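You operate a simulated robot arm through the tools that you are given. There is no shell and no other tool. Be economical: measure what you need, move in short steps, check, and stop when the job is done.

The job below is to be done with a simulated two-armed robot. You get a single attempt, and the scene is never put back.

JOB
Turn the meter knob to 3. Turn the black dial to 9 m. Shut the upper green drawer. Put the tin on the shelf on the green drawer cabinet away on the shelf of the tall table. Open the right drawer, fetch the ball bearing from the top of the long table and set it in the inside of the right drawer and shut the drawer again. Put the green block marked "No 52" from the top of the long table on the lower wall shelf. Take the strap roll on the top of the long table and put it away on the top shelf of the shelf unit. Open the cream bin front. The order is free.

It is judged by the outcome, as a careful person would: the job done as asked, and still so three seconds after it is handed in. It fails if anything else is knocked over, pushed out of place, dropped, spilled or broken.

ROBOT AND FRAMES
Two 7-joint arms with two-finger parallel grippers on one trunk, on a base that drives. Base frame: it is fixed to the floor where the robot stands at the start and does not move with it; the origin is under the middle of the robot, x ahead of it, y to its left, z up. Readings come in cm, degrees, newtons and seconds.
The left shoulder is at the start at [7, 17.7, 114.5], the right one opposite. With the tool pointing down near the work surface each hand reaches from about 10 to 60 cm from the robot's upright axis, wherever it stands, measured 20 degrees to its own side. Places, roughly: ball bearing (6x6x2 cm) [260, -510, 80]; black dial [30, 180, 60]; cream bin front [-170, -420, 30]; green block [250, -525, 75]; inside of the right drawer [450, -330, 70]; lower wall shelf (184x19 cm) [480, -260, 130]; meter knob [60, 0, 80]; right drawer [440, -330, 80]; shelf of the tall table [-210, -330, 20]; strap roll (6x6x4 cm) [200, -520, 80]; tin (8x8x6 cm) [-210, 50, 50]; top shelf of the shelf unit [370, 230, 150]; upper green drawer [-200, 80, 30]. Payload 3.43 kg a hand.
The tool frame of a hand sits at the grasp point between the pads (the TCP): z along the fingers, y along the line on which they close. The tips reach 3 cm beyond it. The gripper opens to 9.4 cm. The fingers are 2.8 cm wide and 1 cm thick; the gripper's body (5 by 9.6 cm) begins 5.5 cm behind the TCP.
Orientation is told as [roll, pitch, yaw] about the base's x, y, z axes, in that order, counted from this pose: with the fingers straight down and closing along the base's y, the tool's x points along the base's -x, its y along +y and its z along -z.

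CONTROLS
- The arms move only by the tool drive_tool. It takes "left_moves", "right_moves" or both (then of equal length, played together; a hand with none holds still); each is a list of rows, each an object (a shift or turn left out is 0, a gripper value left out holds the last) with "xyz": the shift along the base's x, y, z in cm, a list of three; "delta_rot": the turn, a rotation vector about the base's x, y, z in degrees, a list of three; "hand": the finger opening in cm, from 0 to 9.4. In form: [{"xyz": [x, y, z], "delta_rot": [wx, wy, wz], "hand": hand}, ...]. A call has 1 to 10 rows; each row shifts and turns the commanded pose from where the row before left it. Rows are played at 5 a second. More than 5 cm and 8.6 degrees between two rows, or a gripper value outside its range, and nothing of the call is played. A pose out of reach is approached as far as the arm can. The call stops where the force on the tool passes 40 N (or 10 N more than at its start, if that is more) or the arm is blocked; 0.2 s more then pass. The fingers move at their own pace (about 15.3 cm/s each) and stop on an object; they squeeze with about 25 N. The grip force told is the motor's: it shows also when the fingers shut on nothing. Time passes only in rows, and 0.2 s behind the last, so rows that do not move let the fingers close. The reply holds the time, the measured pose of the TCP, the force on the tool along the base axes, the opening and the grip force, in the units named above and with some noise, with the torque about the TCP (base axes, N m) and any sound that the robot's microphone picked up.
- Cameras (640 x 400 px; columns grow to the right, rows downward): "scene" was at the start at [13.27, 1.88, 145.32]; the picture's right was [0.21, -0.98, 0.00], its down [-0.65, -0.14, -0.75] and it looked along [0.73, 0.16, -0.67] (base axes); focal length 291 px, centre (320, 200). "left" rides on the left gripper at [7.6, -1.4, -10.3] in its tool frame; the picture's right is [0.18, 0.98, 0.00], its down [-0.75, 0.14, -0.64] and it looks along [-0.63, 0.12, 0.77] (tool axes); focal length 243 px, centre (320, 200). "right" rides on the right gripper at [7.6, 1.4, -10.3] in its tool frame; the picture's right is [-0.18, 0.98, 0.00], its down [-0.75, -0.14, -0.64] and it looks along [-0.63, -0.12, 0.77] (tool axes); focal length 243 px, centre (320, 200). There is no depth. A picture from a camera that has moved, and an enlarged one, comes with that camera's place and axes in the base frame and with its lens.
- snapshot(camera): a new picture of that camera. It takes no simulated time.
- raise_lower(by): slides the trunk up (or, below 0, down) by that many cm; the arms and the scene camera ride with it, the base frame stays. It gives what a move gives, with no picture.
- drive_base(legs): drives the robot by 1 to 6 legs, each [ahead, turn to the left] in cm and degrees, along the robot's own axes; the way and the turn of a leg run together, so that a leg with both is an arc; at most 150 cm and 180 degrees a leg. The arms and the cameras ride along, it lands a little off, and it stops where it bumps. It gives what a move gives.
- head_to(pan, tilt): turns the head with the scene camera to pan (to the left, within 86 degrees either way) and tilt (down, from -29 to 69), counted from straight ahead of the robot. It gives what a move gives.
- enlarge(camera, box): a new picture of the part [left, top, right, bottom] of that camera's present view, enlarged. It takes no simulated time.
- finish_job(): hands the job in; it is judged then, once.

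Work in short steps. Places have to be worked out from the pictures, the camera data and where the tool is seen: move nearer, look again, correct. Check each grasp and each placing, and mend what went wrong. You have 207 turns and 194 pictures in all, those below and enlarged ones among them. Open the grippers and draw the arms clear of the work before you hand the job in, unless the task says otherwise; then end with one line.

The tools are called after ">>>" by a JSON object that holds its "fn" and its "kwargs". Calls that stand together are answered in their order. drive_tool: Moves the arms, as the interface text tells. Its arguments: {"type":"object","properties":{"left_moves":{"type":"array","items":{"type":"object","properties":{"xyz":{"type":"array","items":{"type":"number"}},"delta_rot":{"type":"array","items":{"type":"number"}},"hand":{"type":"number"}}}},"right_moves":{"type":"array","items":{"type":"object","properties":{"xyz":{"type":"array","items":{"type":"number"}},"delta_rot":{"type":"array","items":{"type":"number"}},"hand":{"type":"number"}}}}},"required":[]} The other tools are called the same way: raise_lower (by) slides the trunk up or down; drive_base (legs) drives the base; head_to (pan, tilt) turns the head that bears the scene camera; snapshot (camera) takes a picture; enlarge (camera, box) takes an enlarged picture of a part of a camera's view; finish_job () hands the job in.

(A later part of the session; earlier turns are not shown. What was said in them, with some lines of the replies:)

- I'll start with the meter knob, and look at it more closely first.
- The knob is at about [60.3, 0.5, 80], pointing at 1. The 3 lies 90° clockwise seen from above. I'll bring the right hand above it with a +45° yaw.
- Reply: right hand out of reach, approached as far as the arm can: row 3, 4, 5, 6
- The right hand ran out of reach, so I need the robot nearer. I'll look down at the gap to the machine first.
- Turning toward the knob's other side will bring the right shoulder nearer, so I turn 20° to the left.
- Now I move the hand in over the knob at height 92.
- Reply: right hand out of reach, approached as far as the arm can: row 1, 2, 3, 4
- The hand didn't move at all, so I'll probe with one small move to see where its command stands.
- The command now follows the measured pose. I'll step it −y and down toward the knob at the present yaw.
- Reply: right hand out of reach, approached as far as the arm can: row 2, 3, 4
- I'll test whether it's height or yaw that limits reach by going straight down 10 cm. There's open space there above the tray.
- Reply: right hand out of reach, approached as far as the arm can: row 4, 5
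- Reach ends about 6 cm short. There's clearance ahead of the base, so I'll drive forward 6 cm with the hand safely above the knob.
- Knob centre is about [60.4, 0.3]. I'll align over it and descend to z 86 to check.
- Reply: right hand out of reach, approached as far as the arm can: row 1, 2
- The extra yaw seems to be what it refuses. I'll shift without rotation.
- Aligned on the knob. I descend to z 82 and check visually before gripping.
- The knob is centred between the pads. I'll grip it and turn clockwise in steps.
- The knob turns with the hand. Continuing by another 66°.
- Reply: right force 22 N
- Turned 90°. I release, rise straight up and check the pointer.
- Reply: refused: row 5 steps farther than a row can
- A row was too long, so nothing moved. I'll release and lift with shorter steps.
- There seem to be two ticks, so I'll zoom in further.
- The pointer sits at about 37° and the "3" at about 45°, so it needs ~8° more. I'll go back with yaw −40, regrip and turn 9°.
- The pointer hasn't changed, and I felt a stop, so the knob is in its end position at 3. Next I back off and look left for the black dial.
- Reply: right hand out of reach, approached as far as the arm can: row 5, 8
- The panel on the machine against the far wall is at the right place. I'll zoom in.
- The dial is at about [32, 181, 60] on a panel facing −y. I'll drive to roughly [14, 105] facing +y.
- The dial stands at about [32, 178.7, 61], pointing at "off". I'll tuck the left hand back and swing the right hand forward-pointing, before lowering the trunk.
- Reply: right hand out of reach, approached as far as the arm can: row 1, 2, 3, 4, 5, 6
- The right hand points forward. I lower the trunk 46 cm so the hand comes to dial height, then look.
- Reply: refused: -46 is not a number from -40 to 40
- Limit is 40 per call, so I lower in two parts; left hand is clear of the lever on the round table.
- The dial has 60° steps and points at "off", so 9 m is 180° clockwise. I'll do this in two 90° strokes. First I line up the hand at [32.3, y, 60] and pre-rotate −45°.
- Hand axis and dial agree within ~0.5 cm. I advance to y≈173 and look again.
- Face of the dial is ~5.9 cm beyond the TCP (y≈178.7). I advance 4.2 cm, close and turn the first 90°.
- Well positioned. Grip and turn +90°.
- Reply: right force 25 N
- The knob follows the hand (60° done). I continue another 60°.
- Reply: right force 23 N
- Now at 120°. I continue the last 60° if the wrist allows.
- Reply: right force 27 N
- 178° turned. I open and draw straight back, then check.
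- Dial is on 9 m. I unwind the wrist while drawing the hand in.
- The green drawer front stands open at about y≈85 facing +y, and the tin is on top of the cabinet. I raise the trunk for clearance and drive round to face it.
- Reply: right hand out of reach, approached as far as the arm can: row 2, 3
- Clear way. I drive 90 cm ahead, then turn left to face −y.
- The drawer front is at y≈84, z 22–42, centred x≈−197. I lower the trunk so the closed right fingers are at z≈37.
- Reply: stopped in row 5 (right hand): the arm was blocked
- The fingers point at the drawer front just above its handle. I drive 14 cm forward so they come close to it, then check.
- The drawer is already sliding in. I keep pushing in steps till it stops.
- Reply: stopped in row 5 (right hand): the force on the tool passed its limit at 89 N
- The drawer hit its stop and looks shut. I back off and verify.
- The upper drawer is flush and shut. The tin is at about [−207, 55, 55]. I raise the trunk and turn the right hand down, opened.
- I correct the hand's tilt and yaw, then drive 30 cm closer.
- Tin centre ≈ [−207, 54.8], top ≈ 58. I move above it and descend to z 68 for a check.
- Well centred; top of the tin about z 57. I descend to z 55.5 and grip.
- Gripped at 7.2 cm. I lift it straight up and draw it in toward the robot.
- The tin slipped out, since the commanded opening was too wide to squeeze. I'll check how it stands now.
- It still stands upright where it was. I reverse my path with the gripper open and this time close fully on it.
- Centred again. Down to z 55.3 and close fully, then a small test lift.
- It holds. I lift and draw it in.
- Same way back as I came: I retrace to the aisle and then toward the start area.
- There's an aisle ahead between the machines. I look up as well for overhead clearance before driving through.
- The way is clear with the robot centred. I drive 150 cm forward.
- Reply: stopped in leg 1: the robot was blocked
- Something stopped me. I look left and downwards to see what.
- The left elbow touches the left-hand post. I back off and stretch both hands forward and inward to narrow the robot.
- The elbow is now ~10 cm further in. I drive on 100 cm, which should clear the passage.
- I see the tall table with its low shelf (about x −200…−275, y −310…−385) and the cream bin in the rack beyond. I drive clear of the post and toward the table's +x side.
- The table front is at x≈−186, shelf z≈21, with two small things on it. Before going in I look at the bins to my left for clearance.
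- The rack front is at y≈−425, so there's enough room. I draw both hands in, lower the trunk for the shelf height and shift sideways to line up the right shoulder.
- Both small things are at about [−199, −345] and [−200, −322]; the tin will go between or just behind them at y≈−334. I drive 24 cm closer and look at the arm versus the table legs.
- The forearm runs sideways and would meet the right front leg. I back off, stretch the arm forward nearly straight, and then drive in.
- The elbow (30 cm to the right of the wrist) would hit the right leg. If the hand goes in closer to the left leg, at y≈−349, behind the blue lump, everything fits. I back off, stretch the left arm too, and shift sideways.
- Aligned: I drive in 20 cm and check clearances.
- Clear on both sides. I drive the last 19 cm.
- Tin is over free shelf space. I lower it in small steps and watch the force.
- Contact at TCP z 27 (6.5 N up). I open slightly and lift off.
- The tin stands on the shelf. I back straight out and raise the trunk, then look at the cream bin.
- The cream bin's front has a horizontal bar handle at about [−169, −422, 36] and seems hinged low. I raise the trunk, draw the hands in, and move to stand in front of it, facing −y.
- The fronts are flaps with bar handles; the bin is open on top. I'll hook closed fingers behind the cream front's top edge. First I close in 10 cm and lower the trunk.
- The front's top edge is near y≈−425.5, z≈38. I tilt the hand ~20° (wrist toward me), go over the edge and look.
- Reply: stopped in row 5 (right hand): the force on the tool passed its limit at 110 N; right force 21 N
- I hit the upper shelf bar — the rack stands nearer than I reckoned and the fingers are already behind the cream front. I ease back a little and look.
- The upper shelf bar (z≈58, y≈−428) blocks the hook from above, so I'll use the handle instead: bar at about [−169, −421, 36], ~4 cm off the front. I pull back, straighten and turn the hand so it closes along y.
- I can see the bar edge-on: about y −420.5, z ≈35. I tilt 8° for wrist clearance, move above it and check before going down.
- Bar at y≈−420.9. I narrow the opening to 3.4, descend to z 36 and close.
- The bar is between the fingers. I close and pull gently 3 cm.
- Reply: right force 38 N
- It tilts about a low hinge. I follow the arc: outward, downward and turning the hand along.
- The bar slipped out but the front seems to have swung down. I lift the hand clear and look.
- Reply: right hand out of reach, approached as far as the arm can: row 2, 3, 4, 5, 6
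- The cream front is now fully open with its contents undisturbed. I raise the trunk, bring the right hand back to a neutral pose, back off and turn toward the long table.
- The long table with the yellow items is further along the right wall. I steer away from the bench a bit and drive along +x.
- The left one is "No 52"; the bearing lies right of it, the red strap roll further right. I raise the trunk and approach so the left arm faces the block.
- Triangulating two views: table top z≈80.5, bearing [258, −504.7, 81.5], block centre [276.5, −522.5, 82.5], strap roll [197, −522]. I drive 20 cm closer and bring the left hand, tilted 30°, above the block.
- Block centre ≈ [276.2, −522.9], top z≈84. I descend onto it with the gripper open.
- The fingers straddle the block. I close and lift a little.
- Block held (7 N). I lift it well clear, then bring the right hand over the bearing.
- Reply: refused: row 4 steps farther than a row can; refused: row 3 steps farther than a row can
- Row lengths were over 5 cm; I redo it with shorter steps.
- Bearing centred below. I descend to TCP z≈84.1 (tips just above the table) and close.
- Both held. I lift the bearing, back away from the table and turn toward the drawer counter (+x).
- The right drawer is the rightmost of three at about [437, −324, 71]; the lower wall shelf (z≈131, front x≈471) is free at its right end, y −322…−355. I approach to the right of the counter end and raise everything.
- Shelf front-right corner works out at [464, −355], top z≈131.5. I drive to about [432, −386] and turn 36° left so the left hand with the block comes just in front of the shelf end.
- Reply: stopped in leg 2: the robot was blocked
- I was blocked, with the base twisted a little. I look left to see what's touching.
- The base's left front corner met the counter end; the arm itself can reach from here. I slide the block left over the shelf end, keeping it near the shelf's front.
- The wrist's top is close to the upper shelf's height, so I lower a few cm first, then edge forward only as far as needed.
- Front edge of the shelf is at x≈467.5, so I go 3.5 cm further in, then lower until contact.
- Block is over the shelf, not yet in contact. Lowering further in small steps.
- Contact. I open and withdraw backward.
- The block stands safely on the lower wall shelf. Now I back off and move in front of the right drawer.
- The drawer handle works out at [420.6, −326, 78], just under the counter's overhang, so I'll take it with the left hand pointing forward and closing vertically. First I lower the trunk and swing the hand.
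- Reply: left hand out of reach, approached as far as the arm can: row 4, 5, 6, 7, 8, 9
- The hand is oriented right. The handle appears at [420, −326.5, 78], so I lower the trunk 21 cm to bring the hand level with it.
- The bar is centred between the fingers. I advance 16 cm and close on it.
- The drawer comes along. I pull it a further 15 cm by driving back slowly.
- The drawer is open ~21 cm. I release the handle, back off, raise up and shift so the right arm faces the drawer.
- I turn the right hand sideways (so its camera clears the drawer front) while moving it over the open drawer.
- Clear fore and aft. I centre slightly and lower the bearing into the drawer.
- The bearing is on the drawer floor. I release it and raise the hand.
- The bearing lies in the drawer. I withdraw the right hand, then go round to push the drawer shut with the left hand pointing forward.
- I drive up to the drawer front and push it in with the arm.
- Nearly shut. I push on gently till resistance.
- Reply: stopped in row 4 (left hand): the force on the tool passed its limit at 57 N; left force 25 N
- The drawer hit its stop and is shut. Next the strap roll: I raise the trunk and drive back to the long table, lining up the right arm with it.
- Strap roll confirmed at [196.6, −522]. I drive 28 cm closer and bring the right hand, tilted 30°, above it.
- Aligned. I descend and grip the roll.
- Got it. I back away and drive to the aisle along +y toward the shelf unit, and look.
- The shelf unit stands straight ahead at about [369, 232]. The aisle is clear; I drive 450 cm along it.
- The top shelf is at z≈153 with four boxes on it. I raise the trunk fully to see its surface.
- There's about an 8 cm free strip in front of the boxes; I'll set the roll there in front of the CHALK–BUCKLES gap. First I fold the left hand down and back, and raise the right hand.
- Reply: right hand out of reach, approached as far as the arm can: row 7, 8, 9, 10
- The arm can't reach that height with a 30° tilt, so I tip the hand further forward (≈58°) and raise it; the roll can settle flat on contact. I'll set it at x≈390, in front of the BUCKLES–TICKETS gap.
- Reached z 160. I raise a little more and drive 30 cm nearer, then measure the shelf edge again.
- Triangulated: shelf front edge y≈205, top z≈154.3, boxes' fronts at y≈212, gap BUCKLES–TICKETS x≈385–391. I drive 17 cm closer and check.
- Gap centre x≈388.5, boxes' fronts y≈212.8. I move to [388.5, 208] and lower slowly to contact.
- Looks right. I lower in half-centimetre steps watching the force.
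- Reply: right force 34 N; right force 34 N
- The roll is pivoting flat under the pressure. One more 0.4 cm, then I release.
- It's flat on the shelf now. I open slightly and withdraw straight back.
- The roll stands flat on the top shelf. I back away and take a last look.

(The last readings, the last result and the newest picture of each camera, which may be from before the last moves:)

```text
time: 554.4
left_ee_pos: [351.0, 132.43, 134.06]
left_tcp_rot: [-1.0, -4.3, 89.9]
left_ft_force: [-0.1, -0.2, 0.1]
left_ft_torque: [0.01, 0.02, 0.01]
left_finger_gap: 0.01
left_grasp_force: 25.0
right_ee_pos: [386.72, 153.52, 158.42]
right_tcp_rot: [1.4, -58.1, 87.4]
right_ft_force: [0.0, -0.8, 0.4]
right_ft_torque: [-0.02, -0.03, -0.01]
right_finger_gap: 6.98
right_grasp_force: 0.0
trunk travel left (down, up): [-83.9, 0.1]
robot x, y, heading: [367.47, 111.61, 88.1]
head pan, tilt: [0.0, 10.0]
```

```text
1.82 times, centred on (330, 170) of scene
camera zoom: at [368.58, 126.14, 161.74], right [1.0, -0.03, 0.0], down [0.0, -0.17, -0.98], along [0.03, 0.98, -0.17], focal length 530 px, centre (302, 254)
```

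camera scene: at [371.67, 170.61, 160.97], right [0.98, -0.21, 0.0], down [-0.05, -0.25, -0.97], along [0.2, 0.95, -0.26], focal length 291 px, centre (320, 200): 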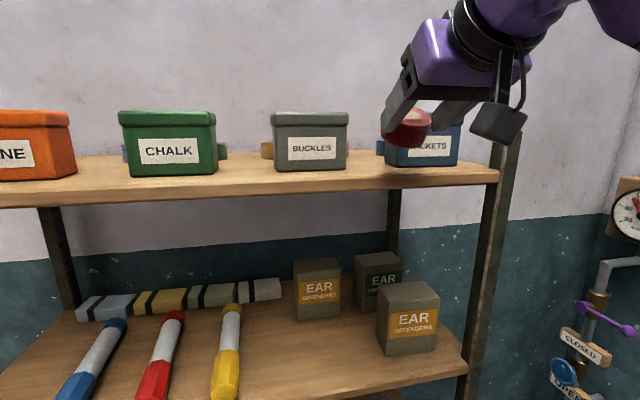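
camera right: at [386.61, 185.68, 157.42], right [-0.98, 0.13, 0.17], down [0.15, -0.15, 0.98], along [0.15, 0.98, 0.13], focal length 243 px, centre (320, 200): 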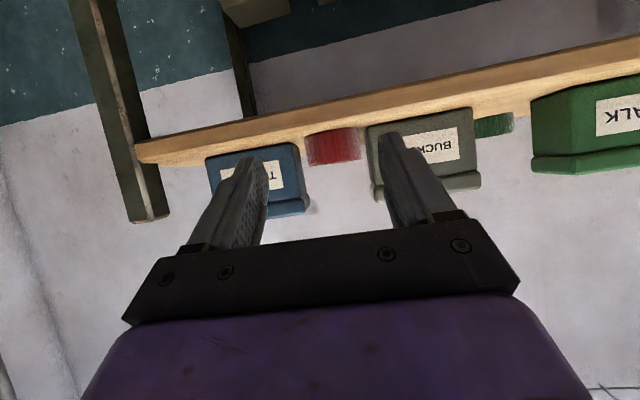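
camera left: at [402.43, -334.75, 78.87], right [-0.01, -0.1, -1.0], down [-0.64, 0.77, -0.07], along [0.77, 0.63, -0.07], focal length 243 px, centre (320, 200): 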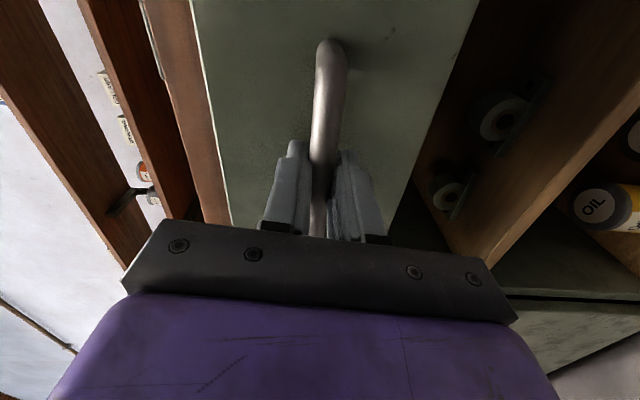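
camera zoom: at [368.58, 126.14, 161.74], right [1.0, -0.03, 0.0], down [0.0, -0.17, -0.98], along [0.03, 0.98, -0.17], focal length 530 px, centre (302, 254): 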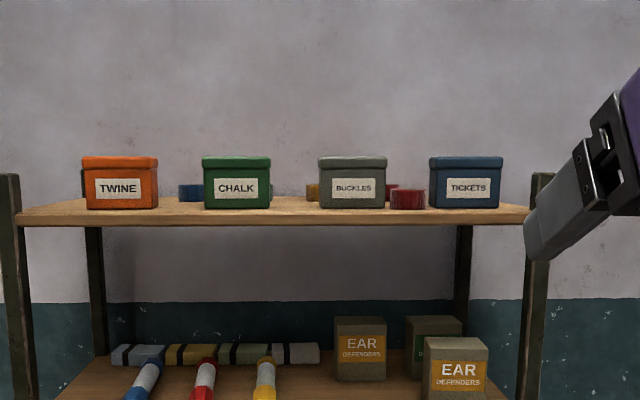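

Everything's in place here. As a last check I turn to look back along the counter at the drawer.

>>> {"fn": "drive_base", "kwargs": {"legs": [[-40, 0], [0, -170]]}}

>>> {"fn": "head_to", "kwargs": {"pan": 5, "tilt": 12}}

>>> {"fn": "snapshot", "kwargs": {"camera": "scene"}}

```text
time: 563.9
left_ee_pos: [388.06, 54.7, 134.01]
left_tcp_rot: [-1.0, -4.3, -79.0]
left_ft_force: [-0.2, -0.1, 0.2]
left_ft_torque: [0.02, 0.0, 0.03]
left_finger_gap: 0.01
left_grasp_force: 24.6
right_ee_pos: [356.83, 27.2, 158.52]
right_tcp_rot: [1.4, -58.1, -81.4]
right_ft_force: [-0.7, 1.4, 0.3]
right_ft_torque: [-0.03, 0.0, -0.02]
right_finger_gap: 7.02
right_grasp_force: 0.2
trunk travel left (down, up): [-83.9, 0.1]
robot x, y, heading: [366.9, 71.81, -80.4]
head pan, tilt: [0.0, 10.0]
```

```text
time: 564.5
left_ee_pos: [388.02, 54.72, 134.19]
left_tcp_rot: [-1.0, -4.2, -79.0]
left_ft_force: [-1.5, -0.4, -0.3]
left_ft_torque: [-0.01, -0.01, -0.02]
left_finger_gap: 0.0
left_grasp_force: 24.9
right_ee_pos: [356.76, 26.99, 158.48]
right_tcp_rot: [1.4, -58.2, -81.4]
right_ft_force: [0.6, -0.1, -0.6]
right_ft_torque: [-0.01, 0.03, -0.01]
right_finger_gap: 7.0
right_grasp_force: 0.1
trunk travel left (down, up): [-83.9, 0.1]
robot x, y, heading: [367.06, 71.42, -80.4]
head pan, tilt: [5.0, 12.0]
```

```text
16 pictures are left
camera scene: at [370.36, 57.9, 161.42], right [-0.97, -0.25, 0.0], down [-0.05, 0.2, -0.98], along [0.25, -0.95, -0.21], focal length 291 px, centre (320, 200)
```

scene: 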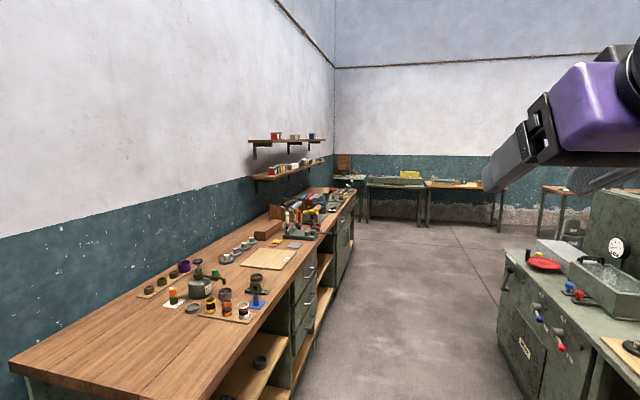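

>>> {"fn": "enlarge", "kwargs": {"camera": "scene", "box": [240, 120, 380, 280]}}

>>> {"fn": "drive_tool", "kwargs": {"left_moves": [{"hand": 6}, {"hand": 6}], "right_moves": [{"hand": 9}, {"hand": 9}]}}

```text
2.50 times, centred on (310, 200) of scene
camera zoom: at [370.36, 57.9, 161.42], right [-0.97, -0.25, 0.0], down [-0.05, 0.2, -0.98], along [0.25, -0.95, -0.21], focal length 728 px, centre (345, 200)
```

zoom: 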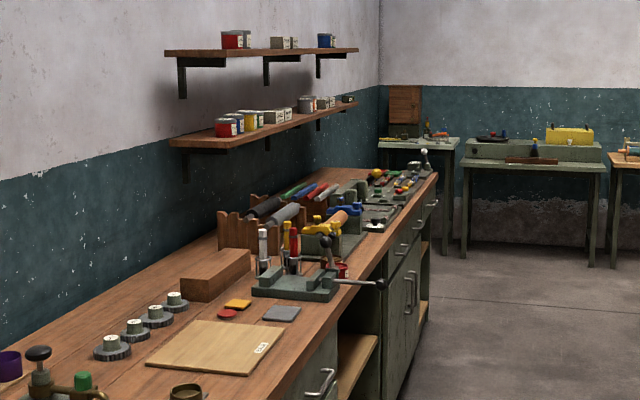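

```text
time: 565.1
left_ee_pos: [387.97, 54.66, 134.11]
left_tcp_rot: [-1.0, -4.2, -78.9]
left_ft_force: [1.1, 0.2, -0.1]
left_ft_torque: [0.01, 0.01, -0.03]
left_finger_gap: 5.97
left_grasp_force: 0.1
right_ee_pos: [356.9, 27.24, 158.49]
right_tcp_rot: [1.4, -58.1, -81.3]
right_ft_force: [0.1, 0.0, -0.6]
right_ft_torque: [0.01, -0.02, -0.02]
right_finger_gap: 8.98
right_grasp_force: 0.1
trunk travel left (down, up): [-83.9, 0.1]
robot x, y, heading: [367.1, 71.53, -80.4]
head pan, tilt: [5.0, 12.0]
```

The drawer fronts are flush, the block is at the end of the lower wall shelf, and both grippers are open and clear of the work. I hand the job in.

>>> {"fn": "finish_job", "kwargs": {}}

```text
The job is handed in.
```

All eight tasks are done and the job is handed in; no result came back. On the way, the right gripper knocked the upper bar of the bin rack hard (about 110 N), and the base bumped the counter corner; nothing looked moved either time.
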